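You operate a simulated robot arm through the tools that you are given. There is no shell and no other tool.

You run a simulated two-armed robot. Do the job below in one go: nothing can be reset, and whatever is moved stays where it is left.

Task
Carry the tray with green grip with both arms and set it on the top of the test bench.

The check looks at the end state, three seconds after you hand in, the way a careful person would. Anything else that was tipped, shoved, dropped, spilled or broken makes it a failure.

Robot
Two 7-joint arms with two-finger grippers on one trunk, on a base that moves. Base frame: it is fixed to the floor where the robot stands at the start and does not move with it; the origin is under the middle of the robot, x ahead of it, y to its left, z up. Readings come in mm, rad, newtons and seconds.
The left shoulder is at the start at [60, 123, 945], the right one opposite. With the tool pointing down near the work surface each hand reaches from about 360 to 800 mm from the robot's upright axis, wherever it stands, measured 20 degrees to its own side. Places, roughly: top of the test bench [-1900, 3500, 800]. Payload 1.47 kg a hand.
Tool frame (each hand has its own): the origin (TCP) lies between the finger pads and is the grasp point; the fingertips stand 16 mm ahead of it; z points along the fingers, y is the line along which they close. The gripper opens to 87 mm; its body begins 55 mm behind the TCP.
Orientation is that of the tool frame in the base frame, as [roll, pitch, yaw] about the fixed x, y, z axes, in that order (R = Rz(yaw) Ry(pitch) Rx(roll)). With the fingers straight down and closing along the base's y, the tool's x points along the base's -x, its y along +y and its z along -z.

Tools
- The arms move only by the tool drive_tool. It takes "left_targets", "right_targets" or both (then of equal length, played together; a hand with none holds still); each is a list of rows, each a list of 7 numbers: the finger opening in mm, from 0 to 87, then the shift along the tool's x, y, z in mm, then the turn, a rotation vector about the tool's x, y, z in rad. In form: [[jaw, x, y, z, wx, wy, wz], ...]. A call has 1 to 20 rows; each row shifts and turns the commanded pose from where the row before left it, along the tool's axes as they then stand. Rows are played at 5 a second. More than 50 mm and 0.15 rad between two rows, or a gripper value outside its range, and nothing of the call is played. Where a pose cannot be reached the arm comes as near as it can. A force on the tool above 40 N (or 10 N above the force at the start of the call, whichever is more), or a blocked arm, ends the call early, and 0.2 s more pass. Each finger travels about 153 mm/s and halts on what it meets, pressing with about 24 N; the grip force reading is that of the motor and also rises with nothing between the fingers. The clock runs only during rows and for 0.2 s after the last one: add rows that do not move to give the fingers time. The reply holds the time, the measured pose of the TCP, the force on the tool along the base axes, the opening and the grip force, in the units named above and with some noise, with the torque about the TCP (base axes, N m) and any sound that the robot's microphone picked up.
- Cameras (640 x 400 px; columns grow to the right, rows downward): "scene" is now at [88.1, -21.3, 1504]; the picture's right is [-0.26, -0.97, 0.00], its down [-0.70, 0.19, -0.69] and it looks along [0.67, -0.18, -0.72] (base axes); focal length 266 px, centre (320, 200). "left" rides on the left gripper at [73, -12, -90] in its tool frame; the picture's right is [0.16, 0.99, 0.00], its down [-0.72, 0.12, -0.68] and it looks along [-0.67, 0.11, 0.73] (tool axes); focal length 247 px, centre (320, 200). "right" rides on the right gripper at [73, 12, -90] in its tool frame; the picture's right is [-0.16, 0.99, 0.00], its down [-0.72, -0.12, -0.68] and it looks along [-0.67, -0.11, 0.73] (tool axes); focal length 247 px, centre (320, 200). There is no depth. A picture from a camera that has moved, and an enlarged one, comes with that camera's place and axes in the base frame and with its lens.
- camera(camera): a new picture of that camera. The clock stands still meanwhile.
- raise_lower(by): moves the trunk up (or, below 0, down) by that many mm; the arms and the scene camera ride with it, the base frame stays. It gives what a move gives, with no picture.
- base_move(legs): drives the robot by 1 to 6 legs, each [ahead, left, turn to the left] in mm, mm and rad, along the robot's own axes; the way and the turn of a leg run together, so that a leg with both is an arc; at most 1500 mm and 3.142 rad a leg. The arms and the cameras ride along, it lands a little off, and it stops where it bumps. It gives what a move gives.
- turn_head(pan, tilt): turns the head with the scene camera to pan (to the left, within 2.094 rad either way) and tilt (down, from -0.506 to 1.204), counted from straight ahead of the robot. It gives what a move gives.
- close_up(camera, box): a new picture of the part [left, top, right, bottom] of that camera's present view, enlarged. The clock stands still meanwhile.
- finish_job(): hands the job in; it is judged then, once.

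Nothing tells you exact positions but the pictures and the camera data. Unless the task says otherwise, let go and move clear before handing in.

The tools are called after "Emit:" as a command line: name --argument value ..., lists and objects as JSON in quotes. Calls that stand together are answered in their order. drive_tool: Moves the arms, as the interface text tells. Its arguments: {"type":"object","properties":{"left_targets":{"type":"array"},"right_targets":{"type":"array"}},"required":[]} The other tools are called the same way: raise_lower (by) moves the trunk up or down; base_move (legs) drives the base; turn_head (pan, tilt) turns the head that bears the scene camera; camera (camera) takes a picture; close_up (camera, box) takes an enlarged picture of a part of a camera's view; finish_job () hands the job in.

At the start:

```text
time: 0.0
left_ee_pos: [459.6, 70.4, 1136.4]
left_tool_rot: [3.141, 0.002, 3.141]
left_wrist_force: [-0.3, -0.4, 1.0]
left_moment: [0.04, 0.01, 0.03]
left_finger_gap: 87.1
left_finger_force: 0.1
right_ee_pos: [371.9, -279.1, 1149.8]
right_tool_rot: [-3.139, 0.002, 3.14]
right_wrist_force: [-0.6, -0.6, -1.3]
right_moment: [-0.01, 0.02, -0.02]
right_finger_gap: 87.1
right_finger_force: 0.0
trunk travel left (down, up): [-100.0, 130.0]
robot x, y, heading: [-0.8, -0.5, 0.003]
head pan, tilt (commanded): [-0.264, 0.805]
```

scene: 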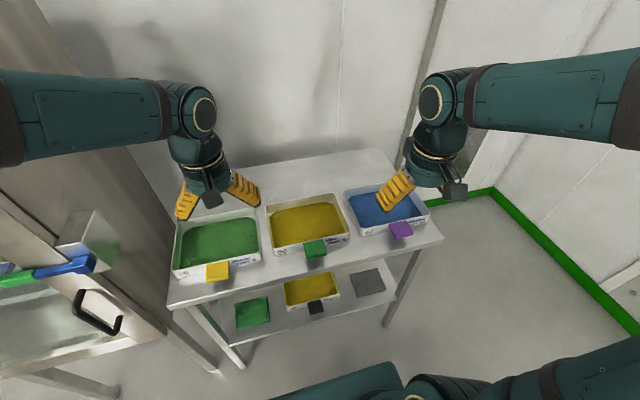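
right: 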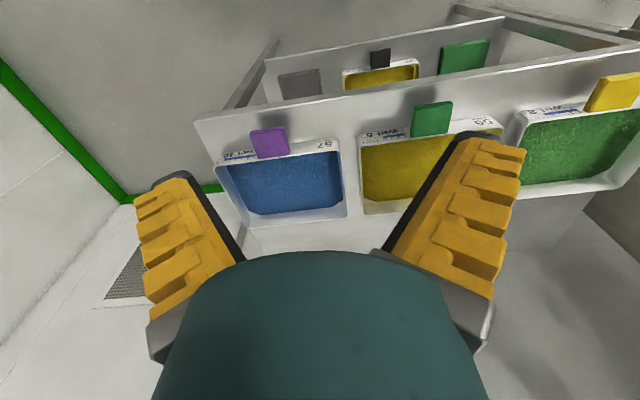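
left: 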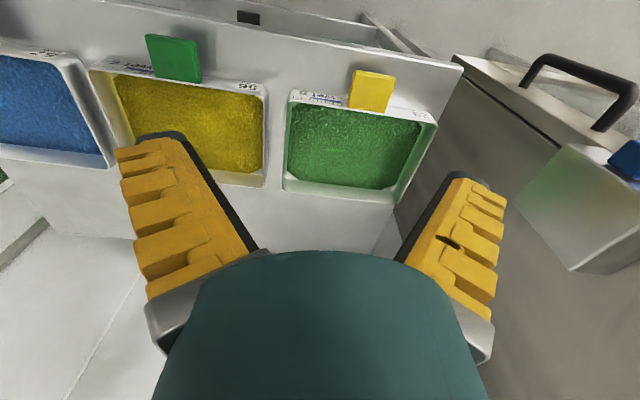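

I see a table with three trays on it; the middle one (yellow contents) has a green grip tab at its front edge. I'll look closer before moving.

Emit:
close_up --camera "scene" --box '[160, 160, 460, 348]'

Emit:
close_up --camera "left" --box '[0, 0, 480, 300]'

Emit:
close_up --camera "right" --box '[180, 0, 640, 288]'

```text
2.13 times, centred on (310, 254) of scene
camera zoom: at [88.1, -21.3, 1504.0], right [-0.26, -0.97, 0.0], down [-0.7, 0.19, -0.69], along [0.67, -0.18, -0.72], focal length 565 px, centre (341, 85)
```

zoom: 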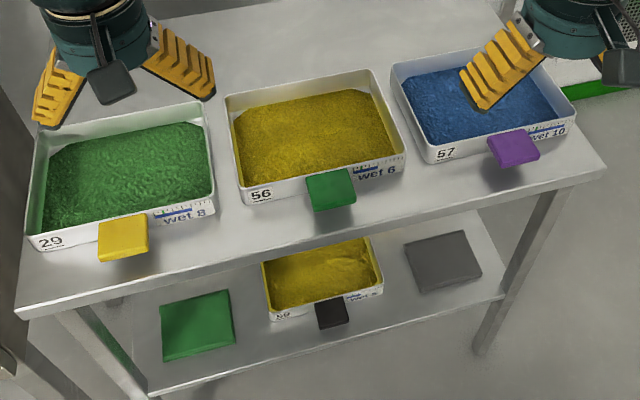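

```text
1.33 times, centred on (240, 150) of left
camera zoom: at [387.1, 56.8, 1225.6], right [-0.16, 0.99, 0.0], down [0.72, 0.12, 0.68], along [0.67, 0.11, -0.73], focal length 329 px, centre (427, 267)
```

zoom: 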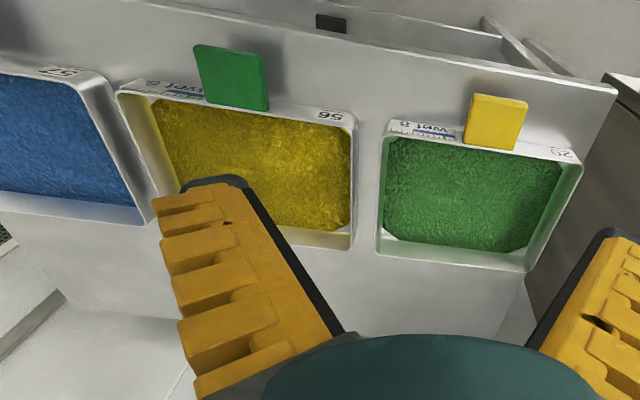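

```text
1.39 times, centred on (410, 144) of right
camera zoom: at [298.8, -268.1, 1238.6], right [0.16, 0.99, 0.0], down [0.72, -0.12, 0.68], along [0.67, -0.11, -0.73], focal length 343 px, centre (195, 278)
```

zoom: 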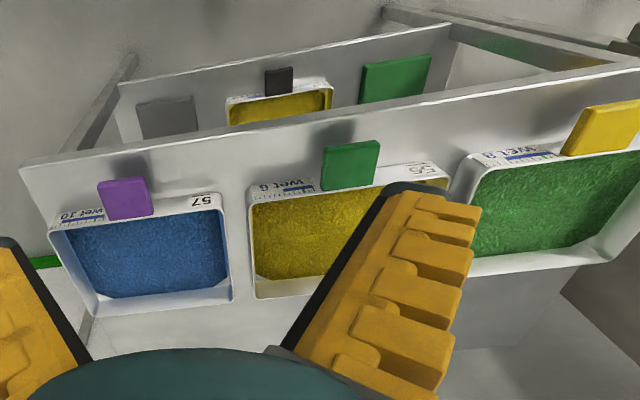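

The tray with the green grip is number 56, the middle one on the table (roughly x 516–683, y −228–0, rim z ≈ 890). Next I look around the room to see the way to the test bench.

Emit:
turn_head --pan 2.06 --tilt 0.3

Emit:
camera --camera "scene"

Emit:
turn_head --pan 1.1 --tilt 0.4

Emit:
camera --camera "scene"

Emit:
turn_head --pan -2.05 --tilt 0.3

Emit:
camera --camera "scene"

Emit:
turn_head --pan -1.1 --tilt 0.5

Emit:
camera --camera "scene"

```text
time: 2.1
left_ee_pos: [459.2, 71.1, 1136.0]
left_tool_rot: [3.14, 0.0, -3.142]
left_wrist_force: [0.2, -0.5, 0.2]
left_moment: [0.01, 0.01, 0.0]
left_finger_gap: 87.0
left_finger_force: 0.1
right_ee_pos: [371.6, -279.8, 1151.0]
right_tool_rot: [-3.141, 0.002, 3.139]
right_wrist_force: [1.1, 0.2, 0.3]
right_moment: [0.0, -0.04, 0.0]
right_finger_gap: 86.9
right_finger_force: 0.1
trunk travel left (down, up): [-100.0, 130.0]
robot x, y, heading: [-0.8, 1.4, -0.003]
head pan, tilt (commanded): [2.059, 0.3]
```

```text
taken
camera scene: at [-33.3, 82.2, 1548.8], right [0.88, 0.47, 0.0], down [0.14, -0.26, -0.96], along [-0.45, 0.84, -0.3], focal length 266 px, centre (320, 200)
```

scene: 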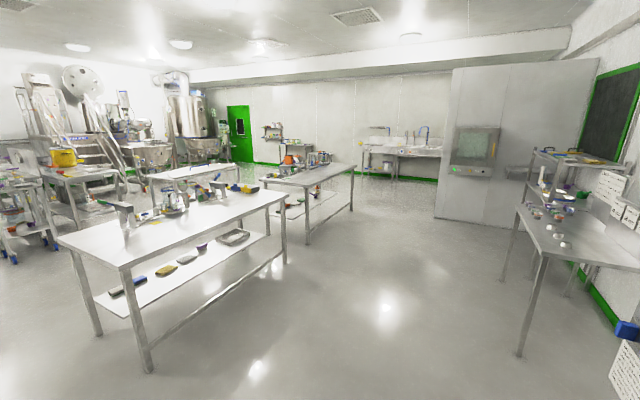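

```text
time: 3.4
left_ee_pos: [459.0, 70.4, 1136.5]
left_tool_rot: [3.14, -0.001, -3.141]
left_wrist_force: [-1.0, 0.8, 0.9]
left_moment: [0.0, -0.02, -0.01]
left_finger_gap: 87.0
left_finger_force: 0.1
right_ee_pos: [371.8, -280.0, 1150.2]
right_tool_rot: [-3.138, 0.001, 3.139]
right_wrist_force: [0.2, -0.2, 0.7]
right_moment: [0.0, 0.02, 0.03]
right_finger_gap: 87.2
right_finger_force: 0.0
trunk travel left (down, up): [-100.0, 130.0]
robot x, y, heading: [1.4, -2.6, 0.004]
head pan, tilt (commanded): [1.1, 0.4]
```

```text
taken
camera scene: at [52.5, 82.3, 1539.5], right [0.89, -0.45, 0.0], down [-0.18, -0.35, -0.92], along [0.42, 0.82, -0.39], focal length 266 px, centre (320, 200)
```

scene: 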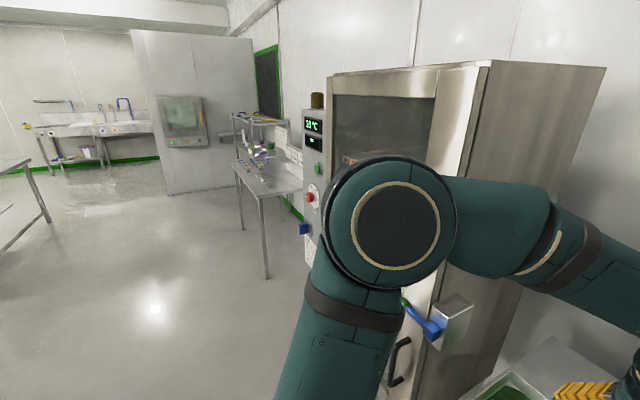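

```text
time: 6.1
left_ee_pos: [459.7, 69.4, 1136.6]
left_tool_rot: [3.142, -0.001, 3.14]
left_wrist_force: [0.3, -0.1, -0.3]
left_moment: [0.02, -0.01, 0.02]
left_finger_gap: 87.1
left_finger_force: 0.1
right_ee_pos: [372.2, -281.0, 1150.8]
right_tool_rot: [-3.14, 0.001, 3.14]
right_wrist_force: [-0.4, 0.3, 0.2]
right_moment: [0.01, 0.01, -0.02]
right_finger_gap: 87.2
right_finger_force: 0.1
trunk travel left (down, up): [-100.0, 130.0]
robot x, y, heading: [-0.9, -0.9, -0.003]
head pan, tilt (commanded): [-2.051, 0.3]
```

```text
taken
camera scene: at [-32.6, -83.1, 1548.8], right [-0.89, 0.46, 0.0], down [0.14, 0.26, -0.96], along [-0.44, -0.85, -0.3], focal length 266 px, centre (320, 200)
```

scene: 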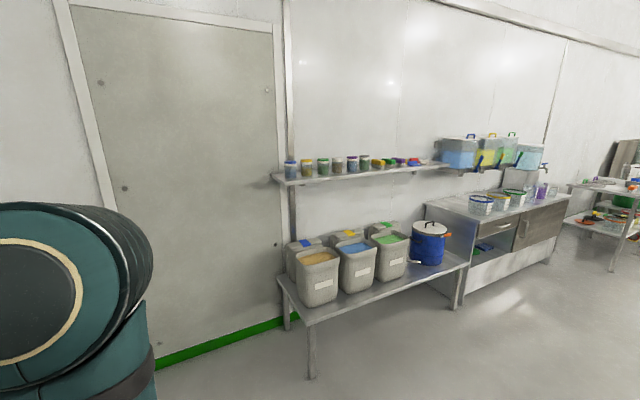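

```text
time: 7.3
left_ee_pos: [458.7, 69.8, 1136.2]
left_tool_rot: [3.14, 0.0, 3.141]
left_wrist_force: [0.6, 0.0, -0.5]
left_moment: [-0.04, -0.01, -0.01]
left_finger_gap: 86.9
left_finger_force: 0.0
right_ee_pos: [371.0, -279.4, 1149.9]
right_tool_rot: [-3.14, 0.002, 3.14]
right_wrist_force: [-0.2, 0.2, 0.2]
right_moment: [0.0, 0.02, 0.01]
right_finger_gap: 87.1
right_finger_force: 0.1
trunk travel left (down, up): [-100.0, 130.0]
robot x, y, heading: [0.2, -0.4, -0.002]
head pan, tilt (commanded): [-1.1, 0.499]
```

```text
taken
camera scene: at [51.8, -81.4, 1530.4], right [-0.89, -0.45, 0.0], down [-0.22, 0.43, -0.88], along [0.4, -0.78, -0.48], focal length 266 px, centre (320, 200)
```

scene: 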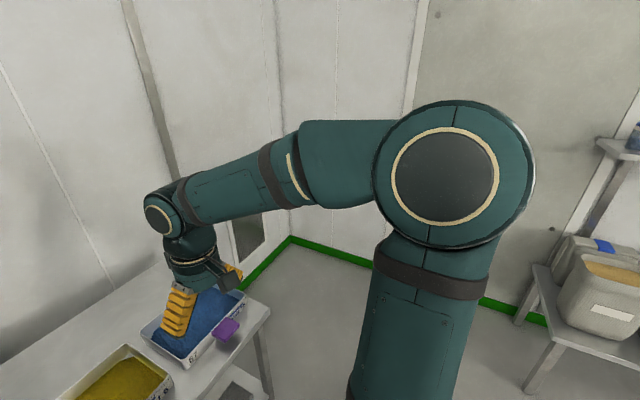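

The test bench at about [-1900, 3500] should be the second table behind the near long bench. I'll zoom in on it.

Emit:
turn_head --pan 2.06 --tilt 0.3

Emit:
close_up --camera "scene" --box '[230, 130, 390, 230]'

Emit:
close_up --camera "scene" --box '[0, 140, 320, 340]'

```text
time: 10.0
left_ee_pos: [459.7, 69.6, 1136.0]
left_tool_rot: [-3.141, -0.001, -3.141]
left_wrist_force: [-0.1, -1.3, -0.5]
left_moment: [0.01, 0.01, 0.02]
left_finger_gap: 86.9
left_finger_force: 0.0
right_ee_pos: [370.7, -279.5, 1150.2]
right_tool_rot: [-3.14, 0.002, 3.139]
right_wrist_force: [1.6, -0.1, 0.0]
right_moment: [0.02, -0.04, 0.01]
right_finger_gap: 86.8
right_finger_force: 0.0
trunk travel left (down, up): [-100.0, 130.0]
robot x, y, heading: [-0.0, 0.9, 0.004]
head pan, tilt (commanded): [2.059, 0.3]
```

```text
4.00 times, centred on (310, 180) of scene
camera zoom: at [-33.3, 82.2, 1548.8], right [0.88, 0.47, 0.0], down [0.14, -0.26, -0.96], along [-0.45, 0.84, -0.3], focal length 1063 px, centre (360, 280)
```

zoom: 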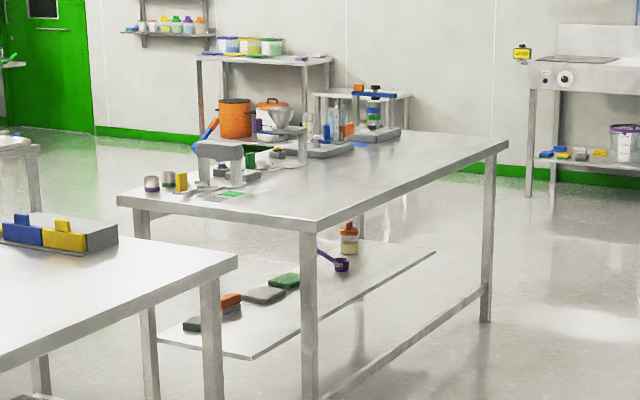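

```text
2.00 times, centred on (160, 240) of scene
camera zoom: at [-33.3, 82.2, 1548.8], right [0.88, 0.47, 0.0], down [0.14, -0.26, -0.96], along [-0.45, 0.84, -0.3], focal length 531 px, centre (640, 120)
```

zoom: 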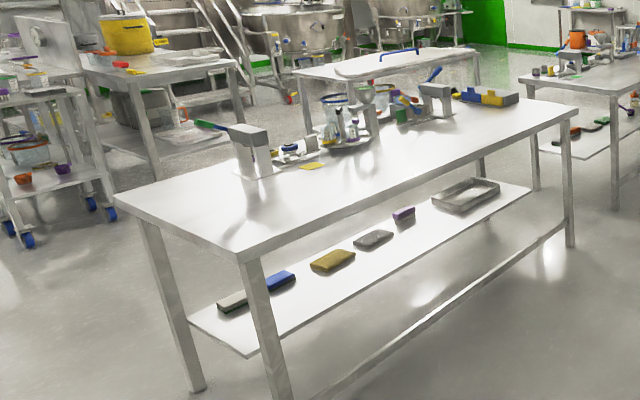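

The test bench (x about −2270…−1540, y about 2650…4200) has its clutter on the far half, and the strip along its near long edge is clear. Now I study the finger geometry by opening and closing the grippers in free air.

Emit:
drive_tool --left_targets '[[40, 0, 0, 0, 0, 0, 0], [40, 0, 0, 0, 0, 0, 0]]' --right_targets '[[0, 0, 0, 0, 0, 0, 0], [0, 0, 0, 0, 0, 0, 0]]'

Emit:
camera --camera "left"

Emit:
camera --camera "right"

Emit:
turn_head --pan -0.05 --tilt 0.85

Emit:
camera --camera "scene"

```text
time: 10.6
left_ee_pos: [460.0, 70.2, 1137.1]
left_tool_rot: [3.141, 0.001, -3.141]
left_wrist_force: [-0.4, -0.1, 0.8]
left_moment: [0.01, -0.04, 0.0]
left_finger_gap: 45.7
left_finger_force: 4.0
right_ee_pos: [371.7, -279.4, 1150.7]
right_tool_rot: [-3.138, 0.0, 3.141]
right_wrist_force: [-1.1, 0.1, -0.5]
right_moment: [-0.03, 0.01, 0.0]
right_finger_gap: 0.0
right_finger_force: 24.7
trunk travel left (down, up): [-100.0, 130.0]
robot x, y, heading: [0.4, 0.4, -0.001]
head pan, tilt (commanded): [2.059, 0.3]
```

```text
taken
camera left: at [387.1, 56.8, 1225.6], right [-0.16, 0.99, 0.0], down [0.72, 0.12, 0.68], along [0.67, 0.11, -0.73], focal length 247 px, centre (320, 200)
```

left: 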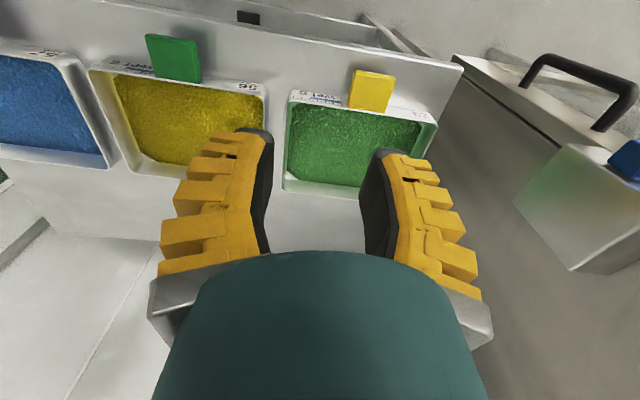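

```text
taken
camera right: at [298.7, -268.1, 1238.6], right [0.16, 0.99, 0.0], down [0.72, -0.12, 0.68], along [0.67, -0.11, -0.73], focal length 247 px, centre (320, 200)
```

right: 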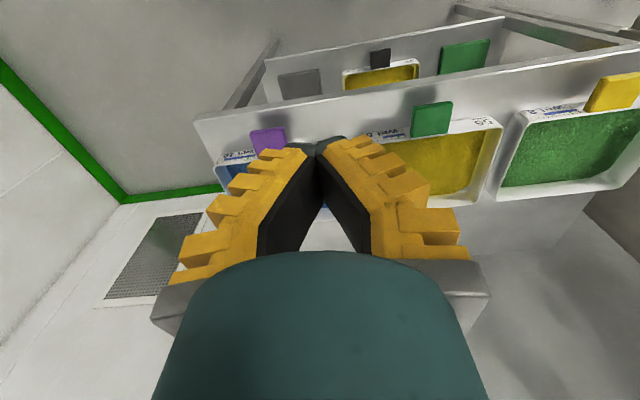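

```text
time: 12.6
left_ee_pos: [458.7, 70.9, 1136.5]
left_tool_rot: [3.141, 0.0, -3.14]
left_wrist_force: [0.8, 0.0, -0.6]
left_moment: [0.01, 0.01, 0.0]
left_finger_gap: 45.5
left_finger_force: 3.9
right_ee_pos: [371.8, -280.1, 1151.0]
right_tool_rot: [-3.14, 0.001, 3.14]
right_wrist_force: [0.3, 0.3, -0.9]
right_moment: [-0.02, 0.01, 0.02]
right_finger_gap: 0.1
right_finger_force: 24.3
trunk travel left (down, up): [-100.0, 130.0]
robot x, y, heading: [-0.7, -1.5, -0.002]
head pan, tilt (commanded): [-0.051, 0.85]
```

```text
taken
camera scene: at [88.6, -4.2, 1500.4], right [-0.05, -1.0, 0.0], down [-0.75, 0.04, -0.66], along [0.66, -0.03, -0.75], focal length 266 px, centre (320, 200)
```

scene: 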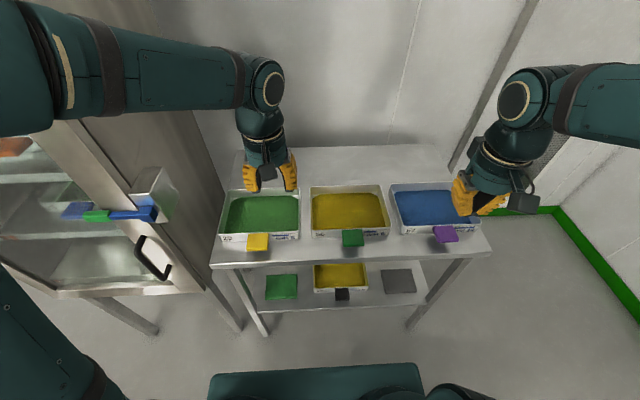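

The fingers are hinged and thick, so I need their real thickness against the gaps between trays. I'll zoom in on both hands and the tray gaps.

Emit:
close_up --camera "scene" --box '[200, 120, 360, 220]'

Emit:
close_up --camera "scene" --box '[400, 120, 560, 220]'

Emit:
close_up --camera "scene" --box '[260, 170, 420, 270]'

```text
4.00 times, centred on (280, 170) of scene
camera zoom: at [88.6, -4.2, 1500.4], right [-0.05, -1.0, 0.0], down [-0.75, 0.04, -0.66], along [0.66, -0.03, -0.75], focal length 1063 px, centre (480, 320)
```

zoom: 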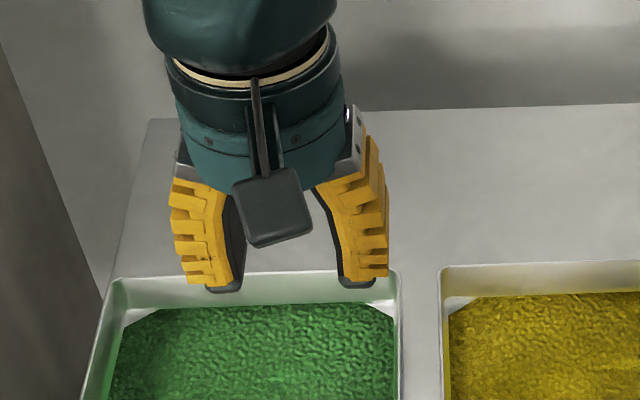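

```text
4.00 times, centred on (480, 170) of scene
camera zoom: at [88.6, -4.2, 1500.4], right [-0.05, -1.0, 0.0], down [-0.75, 0.04, -0.66], along [0.66, -0.03, -0.75], focal length 1063 px, centre (-320, 320)
```

zoom: 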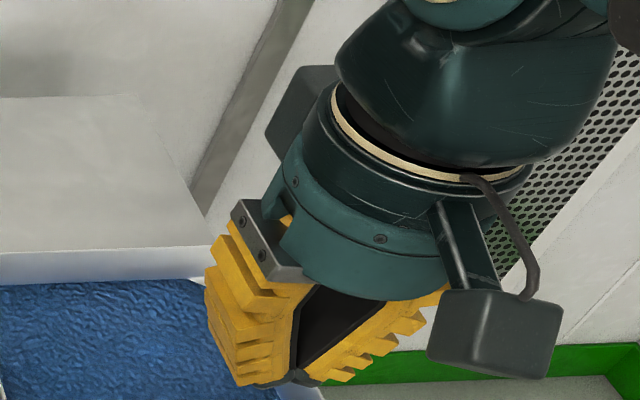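

```text
4.00 times, centred on (340, 220) of scene
camera zoom: at [88.6, -4.2, 1500.4], right [-0.05, -1.0, 0.0], down [-0.75, 0.04, -0.66], along [0.66, -0.03, -0.75], focal length 1063 px, centre (240, 120)
```

zoom: 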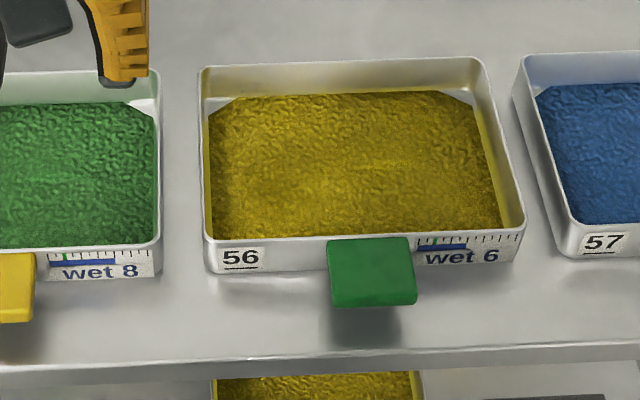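

The tray walls are thin and vertical, with about 30 mm gaps to the neighbours and contents about 15–20 mm below the rim. I'll refine the rim height using enlarged wrist views.

Emit:
close_up --camera "left" --box '[80, 30, 288, 160]'

Emit:
close_up --camera "right" --box '[320, 80, 528, 210]'

Emit:
close_up --camera "right" --box '[470, 40, 630, 140]'

```text
3.08 times, centred on (184, 95) of left
camera zoom: at [387.1, 56.8, 1225.6], right [-0.16, 0.99, 0.0], down [0.72, 0.12, 0.68], along [0.67, 0.11, -0.73], focal length 760 px, centre (738, 523)
```

zoom: 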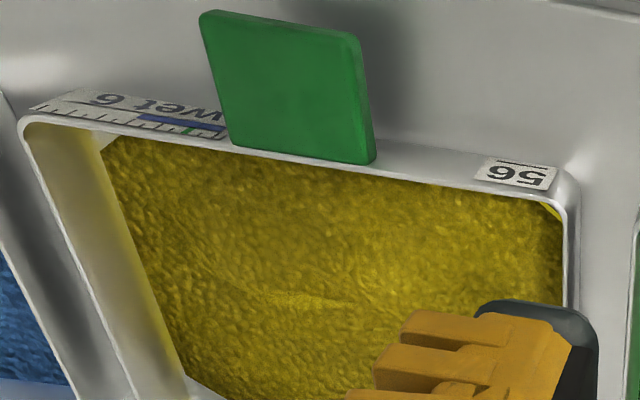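

```text
3.08 times, centred on (424, 145) of right
camera zoom: at [298.7, -268.1, 1238.6], right [0.16, 0.99, 0.0], down [0.72, -0.12, 0.68], along [0.67, -0.11, -0.73], focal length 760 px, centre (0, 369)
```

zoom: 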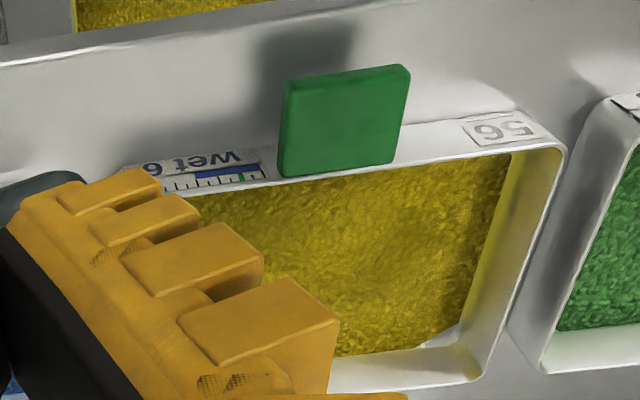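

```text
4.00 times, centred on (550, 90) of right
camera zoom: at [298.7, -268.1, 1238.6], right [0.16, 0.99, 0.0], down [0.72, -0.12, 0.68], along [0.67, -0.11, -0.73], focal length 988 px, centre (-600, 640)
```

zoom: 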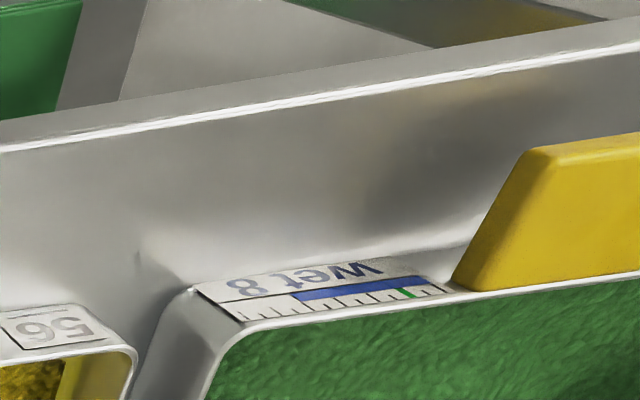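

Refined estimate: tray 56 rim z ≈ 866, x 531–699, side walls at y ≈ −3 and −236, table top ≈ 822, with about 30–35 mm free on each side. I'll bring both hands above the side walls, well clear, and check with the cameras.

Emit:
drive_tool --left_targets '[[30, -19.25, -9.25, 22, 0, 0, 0], [30, -19.25, -9.25, 22, 0, 0, 0], [30, -19.25, -9.25, 22, 0, 0, 0], [30, -19.25, -9.25, 22, 0, 0, 0], [30, -19.25, -9.25, 22, 0, 0, 0], [30, -19.25, -9.25, 22, 0, 0, 0], [30, -19.25, -9.25, 22, 0, 0, 0], [30, -19.25, -9.25, 22, 0, 0, 0], [30, 0, 0, 0, 0, 0, 0]]' --right_targets '[[30, -30.1, 5.6, 23.75, 0, 0, 0], [30, -30.1, 5.6, 23.75, 0, 0, 0], [30, -30.1, 5.6, 23.75, 0, 0, 0], [30, -30.1, 5.6, 23.75, 0, 0, 0], [30, -30.1, 5.6, 23.75, 0, 0, 0], [30, -30.1, 5.6, 23.75, 0, 0, 0], [30, -30.1, 5.6, 23.75, 0, 0, 0], [30, -30.1, 5.6, 23.75, 0, 0, 0], [30, 0, 0, 0, 0, 0, 0]]'

Emit:
camera --camera "scene"

Emit:
camera --camera "left"

Emit:
camera --camera "right"

```text
time: 14.6
left_ee_pos: [613.1, -2.4, 960.2]
left_tool_rot: [3.141, 0.002, 3.141]
left_wrist_force: [0.1, -0.3, 0.2]
left_moment: [-0.02, -0.02, -0.02]
left_finger_gap: 36.2
left_finger_force: 5.0
right_ee_pos: [614.3, -235.3, 959.7]
right_tool_rot: [-3.139, 0.002, -3.141]
right_wrist_force: [-0.7, 0.3, -0.1]
right_moment: [-0.03, -0.03, -0.01]
right_finger_gap: 36.3
right_finger_force: 4.3
trunk travel left (down, up): [-100.0, 130.0]
robot x, y, heading: [-0.6, -2.1, 0.004]
head pan, tilt (commanded): [-0.051, 0.85]
```

```text
taken
camera scene: at [87.3, -4.1, 1500.6], right [-0.05, -1.0, 0.0], down [-0.75, 0.04, -0.66], along [0.66, -0.03, -0.75], focal length 266 px, centre (320, 200)
```

scene: 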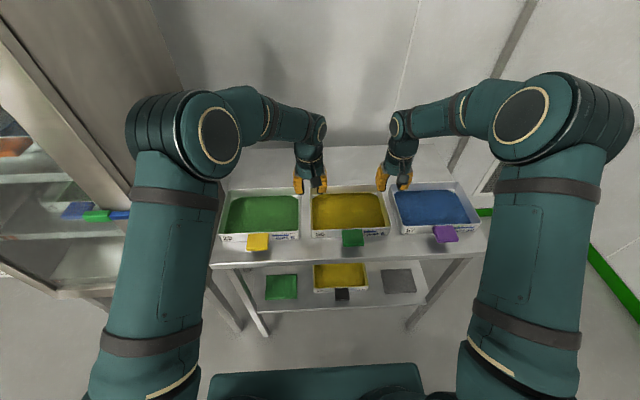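

```text
taken
camera left: at [539.9, -16.7, 1049.6], right [-0.16, 0.99, 0.0], down [0.72, 0.12, 0.68], along [0.67, 0.11, -0.73], focal length 247 px, centre (320, 200)
```

left: 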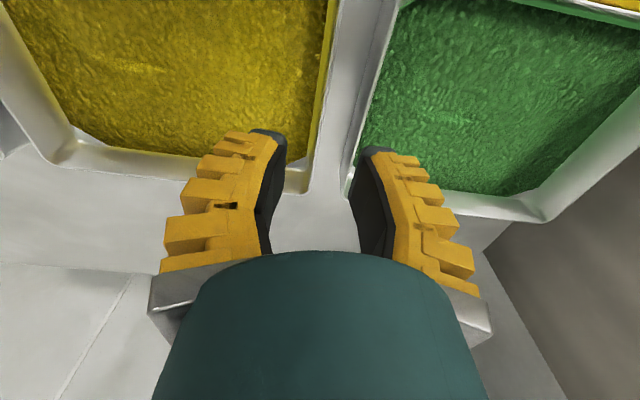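

```text
taken
camera right: at [539.4, -224.0, 1048.8], right [0.16, 0.99, 0.0], down [0.72, -0.12, 0.68], along [0.67, -0.11, -0.73], focal length 247 px, centre (320, 200)
```

right: 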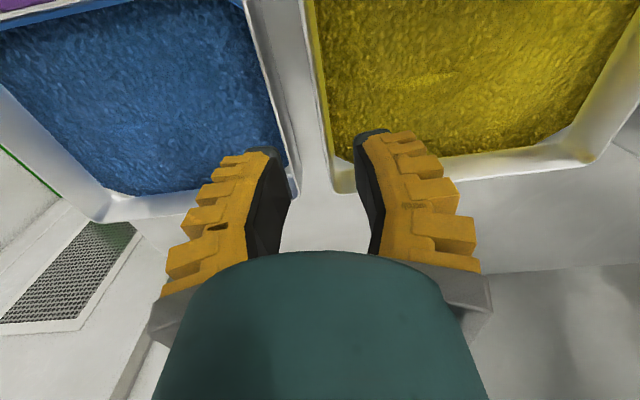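

Hands are above the two side walls as planned. I'll enlarge the wrist views to locate each wall relative to the fingers precisely.

Emit:
close_up --camera "left" --box '[220, 0, 460, 150]'

Emit:
close_up --camera "right" --box '[200, 0, 440, 150]'

Emit:
close_up --camera "scene" --box '[260, 140, 440, 252]'

```text
2.67 times, centred on (340, 75) of left
camera zoom: at [539.9, -16.7, 1049.6], right [-0.16, 0.99, 0.0], down [0.72, 0.12, 0.68], along [0.67, 0.11, -0.73], focal length 659 px, centre (267, 533)
```

zoom: 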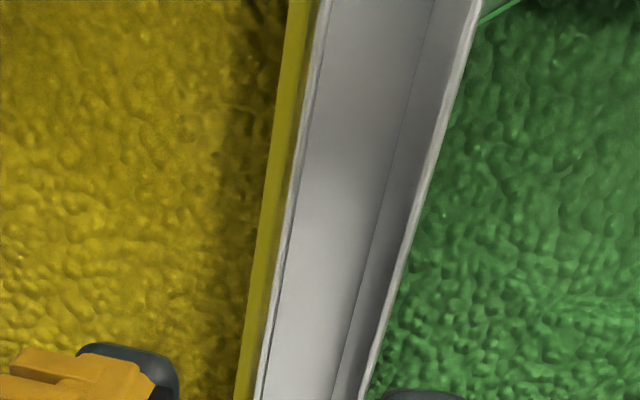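

```text
2.67 times, centred on (320, 75) of right
camera zoom: at [539.4, -224.0, 1048.8], right [0.16, 0.99, 0.0], down [0.72, -0.12, 0.68], along [0.67, -0.11, -0.73], focal length 659 px, centre (320, 533)
```

zoom: 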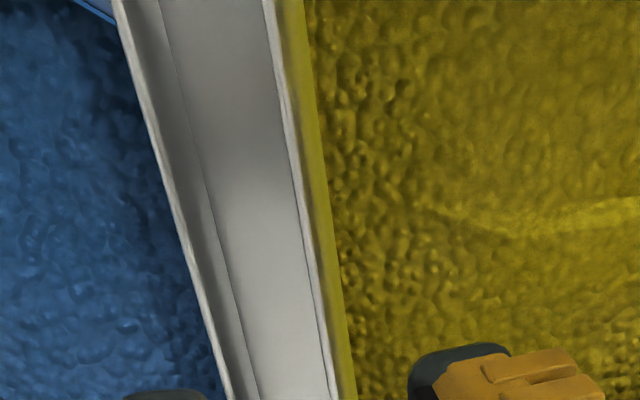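

```text
3.56 times, centred on (350, 196) of scene
camera zoom: at [87.3, -4.1, 1500.6], right [-0.05, -1.0, 0.0], down [-0.75, 0.04, -0.66], along [0.66, -0.03, -0.75], focal length 944 px, centre (213, 214)
```

zoom: 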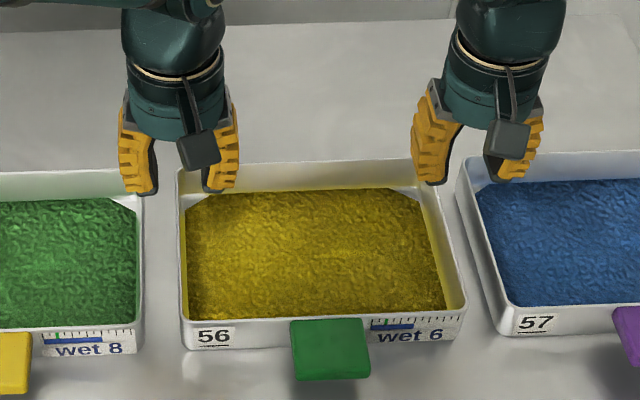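

I measure the walls at y ≈ −1.0 (left) and −236.7 (right) with roughly 31 mm gaps. I'll zoom in on the fingers to check they fit in the gaps.

Emit:
close_up --camera "scene" --box '[284, 160, 348, 200]'

Emit:
close_up --camera "scene" --box '[364, 160, 428, 200]'

Emit:
drive_tool --left_targets '[[4, -2, 3.7, 0, 0, 0, 0], [4, 0, 0, 0, 0, 0, 0]]' --right_targets '[[4, -2, -0.7, 0, 0, 0, 0], [4, 0, 0, 0, 0, 0, 0]]'

Emit:
close_up --camera "scene" --box '[284, 160, 348, 200]'

Emit:
close_up --camera "scene" --box '[364, 160, 428, 200]'

Emit:
camera --camera "left"

Emit:
camera --camera "right"

```text
10.00 times, centred on (316, 180) of scene
camera zoom: at [87.3, -4.1, 1500.6], right [-0.05, -1.0, 0.0], down [-0.75, 0.04, -0.66], along [0.66, -0.03, -0.75], focal length 2656 px, centre (360, 400)
```

zoom: 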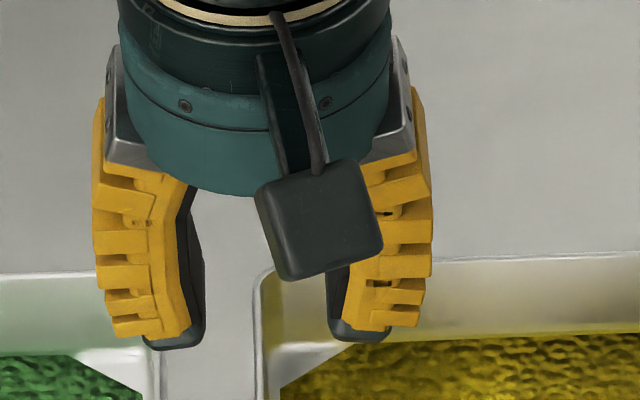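

```text
10.00 times, centred on (396, 180) of scene
camera zoom: at [87.3, -4.1, 1500.6], right [-0.05, -1.0, 0.0], down [-0.75, 0.04, -0.66], along [0.66, -0.03, -0.75], focal length 2656 px, centre (-440, 400)
```

zoom: 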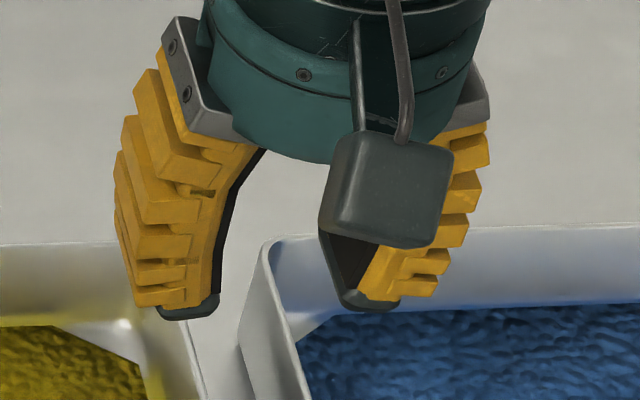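

```text
time: 15.2
left_ee_pos: [614.9, 0.9, 959.1]
left_tool_rot: [3.141, 0.0, -3.141]
left_wrist_force: [0.2, -0.3, -0.3]
left_moment: [-0.03, 0.0, -0.04]
left_finger_gap: 11.2
left_finger_force: 5.5
right_ee_pos: [614.6, -237.3, 959.4]
right_tool_rot: [3.142, 0.003, 3.14]
right_wrist_force: [0.5, -0.8, -0.1]
right_moment: [-0.01, 0.01, -0.01]
right_finger_gap: 11.5
right_finger_force: 5.7
trunk travel left (down, up): [-100.0, 130.0]
robot x, y, heading: [-2.5, 4.5, -0.0]
head pan, tilt (commanded): [-0.051, 0.85]
```

```text
10.00 times, centred on (316, 180) of scene
camera zoom: at [88.8, -4.4, 1500.4], right [-0.05, -1.0, 0.0], down [-0.75, 0.04, -0.66], along [0.66, -0.03, -0.75], focal length 2656 px, centre (360, 400)
```

zoom: 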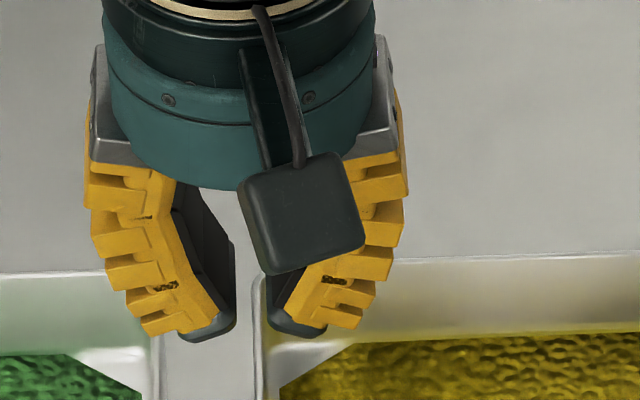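

```text
10.00 times, centred on (396, 180) of scene
camera zoom: at [88.8, -4.4, 1500.4], right [-0.05, -1.0, 0.0], down [-0.75, 0.04, -0.66], along [0.66, -0.03, -0.75], focal length 2656 px, centre (-440, 400)
```

zoom: 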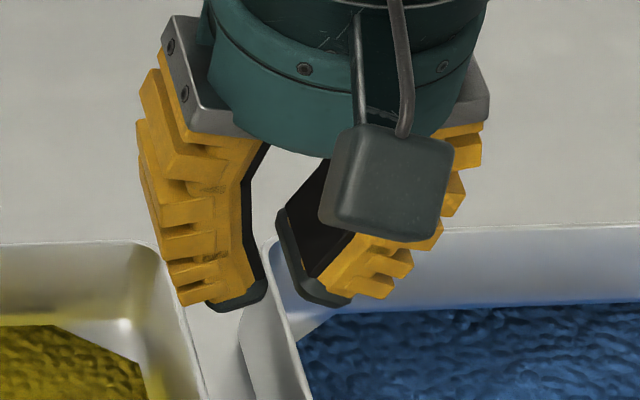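

```text
taken
camera left: at [542.9, -12.8, 1049.1], right [-0.16, 0.99, 0.0], down [0.72, 0.12, 0.68], along [0.67, 0.11, -0.73], focal length 247 px, centre (320, 200)
```

left: 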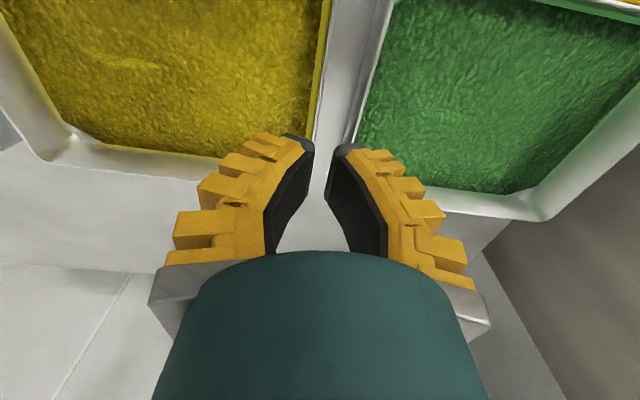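

```text
taken
camera right: at [542.2, -224.8, 1048.3], right [0.16, 0.99, 0.0], down [0.72, -0.12, 0.68], along [0.67, -0.11, -0.73], focal length 247 px, centre (320, 200)
```

right: 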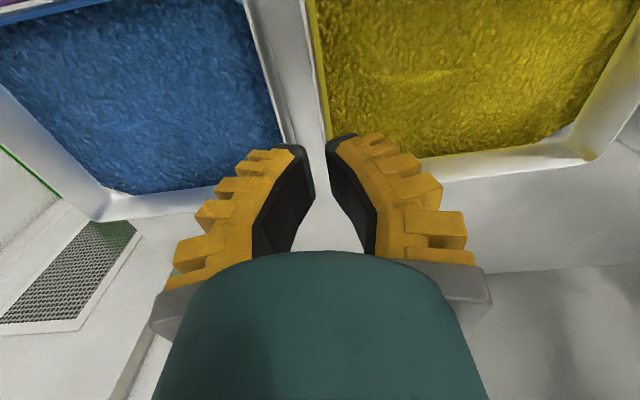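

The fingers with their outer teeth are about 26 mm thick, too tight for the 31 mm side gaps. I'll instead grip the front wall (left hand, left of the green tab) and the back wall (right hand), diagonally balanced, so first I turn both hands by 90° in place.

Emit:
drive_tool --left_targets '[[20, 0, 0, 0, 0, 0, 0.1428], [20, 0, 0, 0, 0, 0, 0.1428], [20, 0, 0, 0, 0, 0, 0.1428], [20, 0, 0, 0, 0, 0, 0.1428], [20, 0, 0, 0, 0, 0, 0.1428], [20, 0, 0, 0, 0, 0, 0.1428], [20, 0, 0, 0, 0, 0, 0.1428], [20, 0, 0, 0, 0, 0, 0.1428], [20, 0, 0, 0, 0, 0, 0.1428], [20, 0, 0, 0, 0, 0, 0.1428], [20, 0, 0, 0, 0, 0, 0.1428], [20, 0, 0, 0, 0, 0, 0]]' --right_targets '[[20, 0, 0, 0, 0, 0, -0.1428], [20, 0, 0, 0, 0, 0, -0.1428], [20, 0, 0, 0, 0, 0, -0.1428], [20, 0, 0, 0, 0, 0, -0.1428], [20, 0, 0, 0, 0, 0, -0.1428], [20, 0, 0, 0, 0, 0, -0.1428], [20, 0, 0, 0, 0, 0, -0.1428], [20, 0, 0, 0, 0, 0, -0.1428], [20, 0, 0, 0, 0, 0, -0.1428], [20, 0, 0, 0, 0, 0, -0.1428], [20, 0, 0, 0, 0, 0, -0.1428], [20, 0, 0, 0, 0, 0, 0]]'

Emit:
camera --camera "scene"

```text
time: 17.8
left_ee_pos: [614.8, 0.5, 959.9]
left_tool_rot: [-3.142, 0.001, 1.568]
left_wrist_force: [0.2, -0.6, -0.2]
left_moment: [-0.03, -0.04, -0.01]
left_finger_gap: 26.6
left_finger_force: 5.2
right_ee_pos: [613.7, -234.0, 960.5]
right_tool_rot: [-3.138, -0.001, -1.572]
right_wrist_force: [-1.0, 0.1, 0.9]
right_moment: [0.0, -0.01, 0.03]
right_finger_gap: 26.7
right_finger_force: 4.7
trunk travel left (down, up): [-100.0, 130.0]
robot x, y, heading: [-0.5, 1.4, -0.002]
head pan, tilt (commanded): [-0.051, 0.85]
```

```text
taken
camera scene: at [88.6, -4.2, 1500.4], right [-0.05, -1.0, 0.0], down [-0.75, 0.04, -0.66], along [0.66, -0.03, -0.75], focal length 266 px, centre (320, 200)
```

scene: 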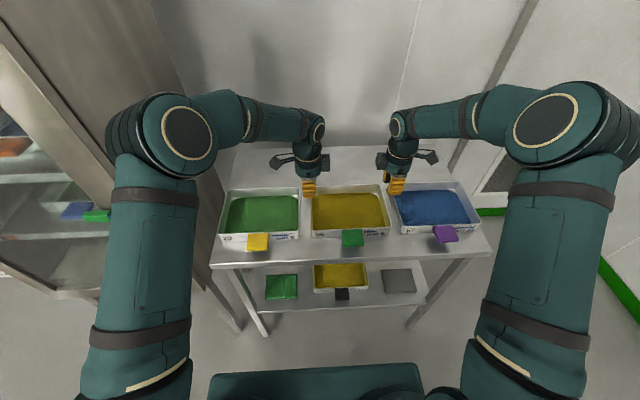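

Both hands turned cleanly. Now I move the left hand above the front wall (left of the tab) and the right hand above the back wall.

Emit:
drive_tool --left_targets '[[20, -15, -27, 0, 0, 0, 0], [20, -15, -27, 0, 0, 0, 0], [20, -15, -27, 0, 0, 0, 0], [20, 0, 0, 20, 0, 0, 0], [20, 0, 0, 0, 0, 0, 0]]' --right_targets '[[20, -15, -27.8, 0, 0, 0, 0], [20, -15, -27.8, 0, 0, 0, 0], [20, -15, -27.8, 0, 0, 0, 0], [20, 0, 0, 20, 0, 0, 0], [20, 0, 0, 0, 0, 0, 0]]'

Emit:
camera --camera "left"

Emit:
camera --camera "right"

Emit:
close_up --camera "scene" --box '[260, 140, 440, 252]'

```text
time: 19.0
left_ee_pos: [534.7, -45.1, 939.8]
left_tool_rot: [3.14, -0.001, 1.57]
left_wrist_force: [-0.2, 0.0, -1.1]
left_moment: [0.01, -0.01, 0.02]
left_finger_gap: 26.5
left_finger_force: 4.6
right_ee_pos: [698.6, -191.6, 940.2]
right_tool_rot: [-3.14, -0.003, -1.573]
right_wrist_force: [-0.9, 0.1, 0.5]
right_moment: [0.01, -0.07, 0.0]
right_finger_gap: 26.3
right_finger_force: 5.1
trunk travel left (down, up): [-100.0, 130.0]
robot x, y, heading: [-0.9, 1.9, -0.003]
head pan, tilt (commanded): [-0.051, 0.85]
```

```text
taken
camera left: at [522.5, 26.6, 1029.0], right [0.99, 0.16, 0.0], down [0.12, -0.72, 0.68], along [0.11, -0.67, -0.73], focal length 247 px, centre (320, 200)
```

left: 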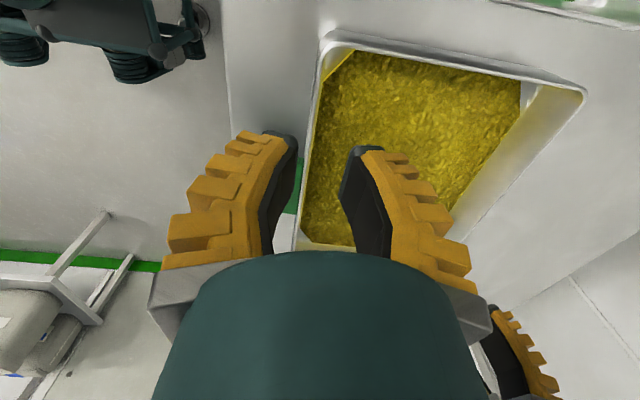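

```text
taken
camera right: at [686.0, -264.2, 1029.0], right [-0.99, 0.16, 0.0], down [0.12, 0.72, 0.68], along [0.11, 0.67, -0.73], focal length 247 px, centre (320, 200)
```

right: 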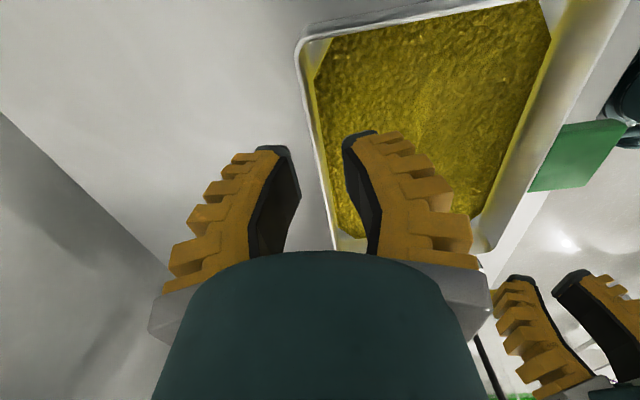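

```text
3.56 times, centred on (350, 196) of scene
camera zoom: at [88.1, -4.1, 1500.5], right [-0.05, -1.0, 0.0], down [-0.75, 0.04, -0.66], along [0.66, -0.03, -0.75], focal length 944 px, centre (213, 214)
```

zoom: 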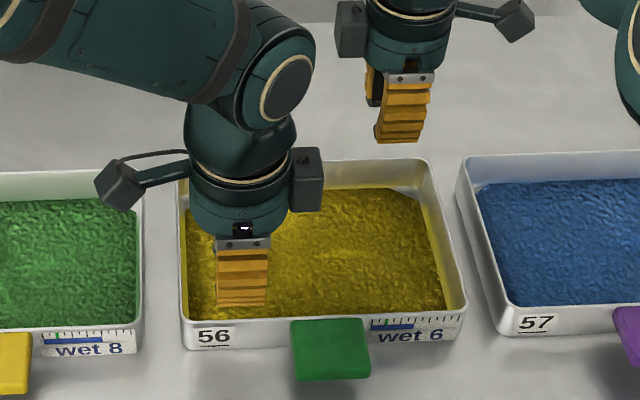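

Let me zoom in on where each wall passes between the fingers.

Emit:
close_up --camera "left" --box '[260, 90, 420, 190]'

Emit:
close_up --camera "right" --box '[260, 90, 420, 190]'

Emit:
close_up --camera "left" --box '[280, 10, 600, 210]'

Emit:
close_up --camera "right" --box '[280, 10, 600, 210]'

```text
4.00 times, centred on (340, 140) of left
camera zoom: at [522.5, 26.6, 1029.0], right [0.99, 0.16, 0.0], down [0.12, -0.72, 0.68], along [0.11, -0.67, -0.73], focal length 988 px, centre (240, 440)
```

zoom: 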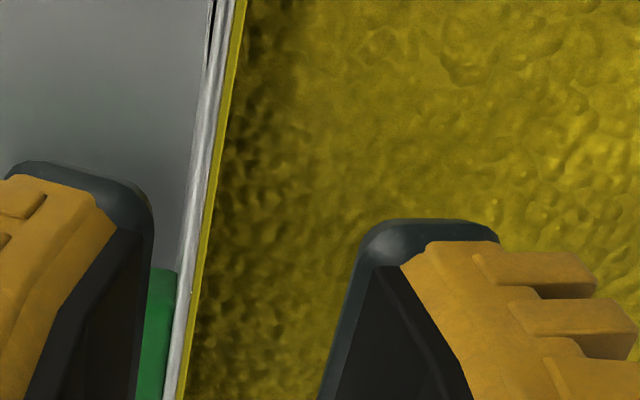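

```text
4.00 times, centred on (340, 140) of right
camera zoom: at [686.0, -264.2, 1029.0], right [-0.99, 0.16, 0.0], down [0.12, 0.72, 0.68], along [0.11, 0.67, -0.73], focal length 988 px, centre (240, 440)
```

zoom: 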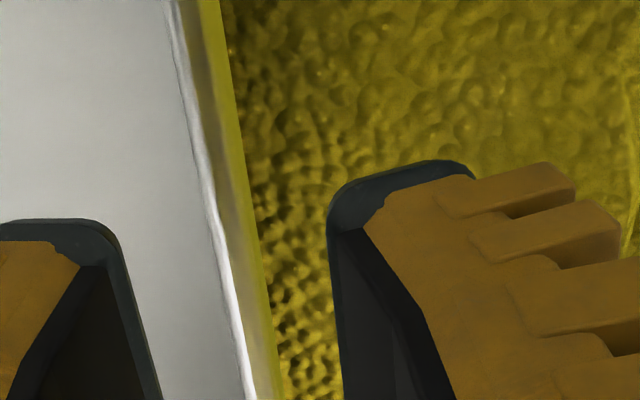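

```text
2.00 times, centred on (440, 110) of left
camera zoom: at [522.5, 26.6, 1029.0], right [0.99, 0.16, 0.0], down [0.12, -0.72, 0.68], along [0.11, -0.67, -0.73], focal length 494 px, centre (80, 380)
```

zoom: 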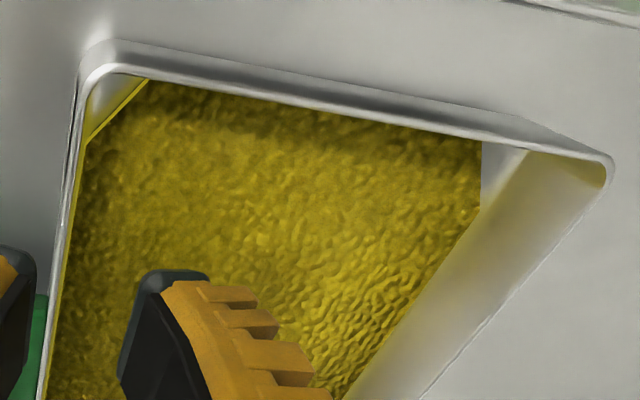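

```text
2.00 times, centred on (440, 110) of right
camera zoom: at [686.0, -264.2, 1029.0], right [-0.99, 0.16, 0.0], down [0.12, 0.72, 0.68], along [0.11, 0.67, -0.73], focal length 494 px, centre (80, 380)
```

zoom: 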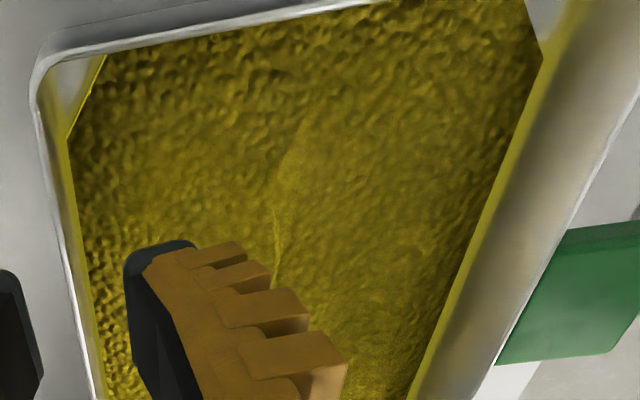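

I need the rim height more precisely; the left wall is seen obliquely from the left camera, so I'll enlarge there (and the mirrored view from the right).

Emit:
close_up --camera "left" --box '[380, 30, 476, 90]'

Emit:
close_up --camera "right" --box '[340, 0, 436, 60]'

Emit:
close_up --camera "scene" --box '[300, 176, 396, 236]'

```text
6.67 times, centred on (428, 60) of left
camera zoom: at [522.5, 26.6, 1029.0], right [0.99, 0.16, 0.0], down [0.12, -0.72, 0.68], along [0.11, -0.67, -0.73], focal length 1646 px, centre (-400, 1133)
```

zoom: 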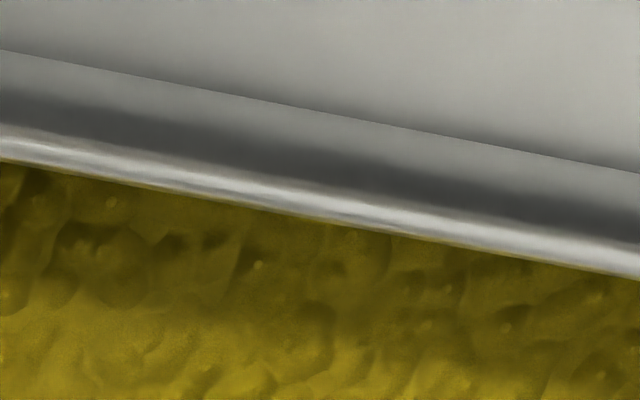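

```text
6.67 times, centred on (388, 30) of right
camera zoom: at [686.0, -264.2, 1029.0], right [-0.99, 0.16, 0.0], down [0.12, 0.72, 0.68], along [0.11, 0.67, -0.73], focal length 1646 px, centre (-133, 1333)
```

zoom: 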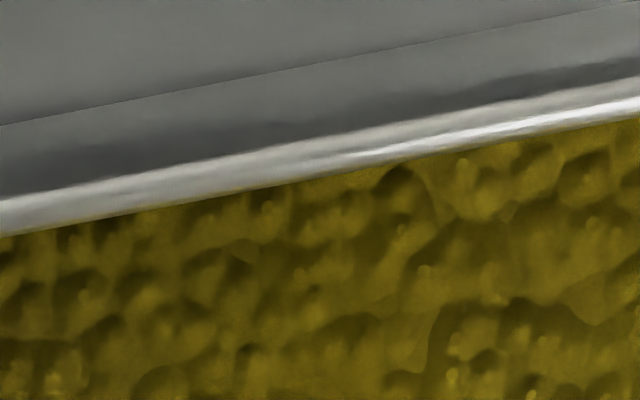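

```text
6.67 times, centred on (348, 206) of scene
camera zoom: at [88.1, -4.1, 1500.5], right [-0.05, -1.0, 0.0], down [-0.75, 0.04, -0.66], along [0.66, -0.03, -0.75], focal length 1771 px, centre (133, 160)
```

zoom: 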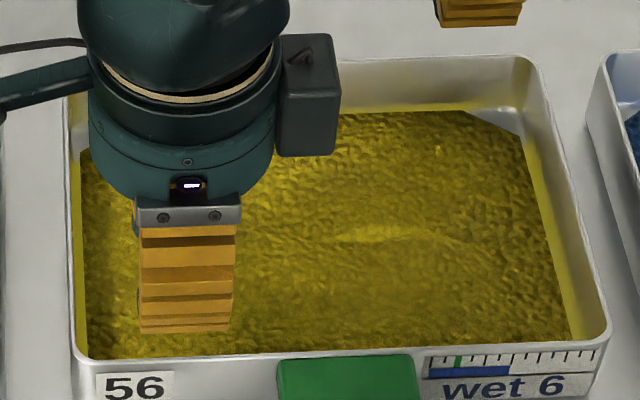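

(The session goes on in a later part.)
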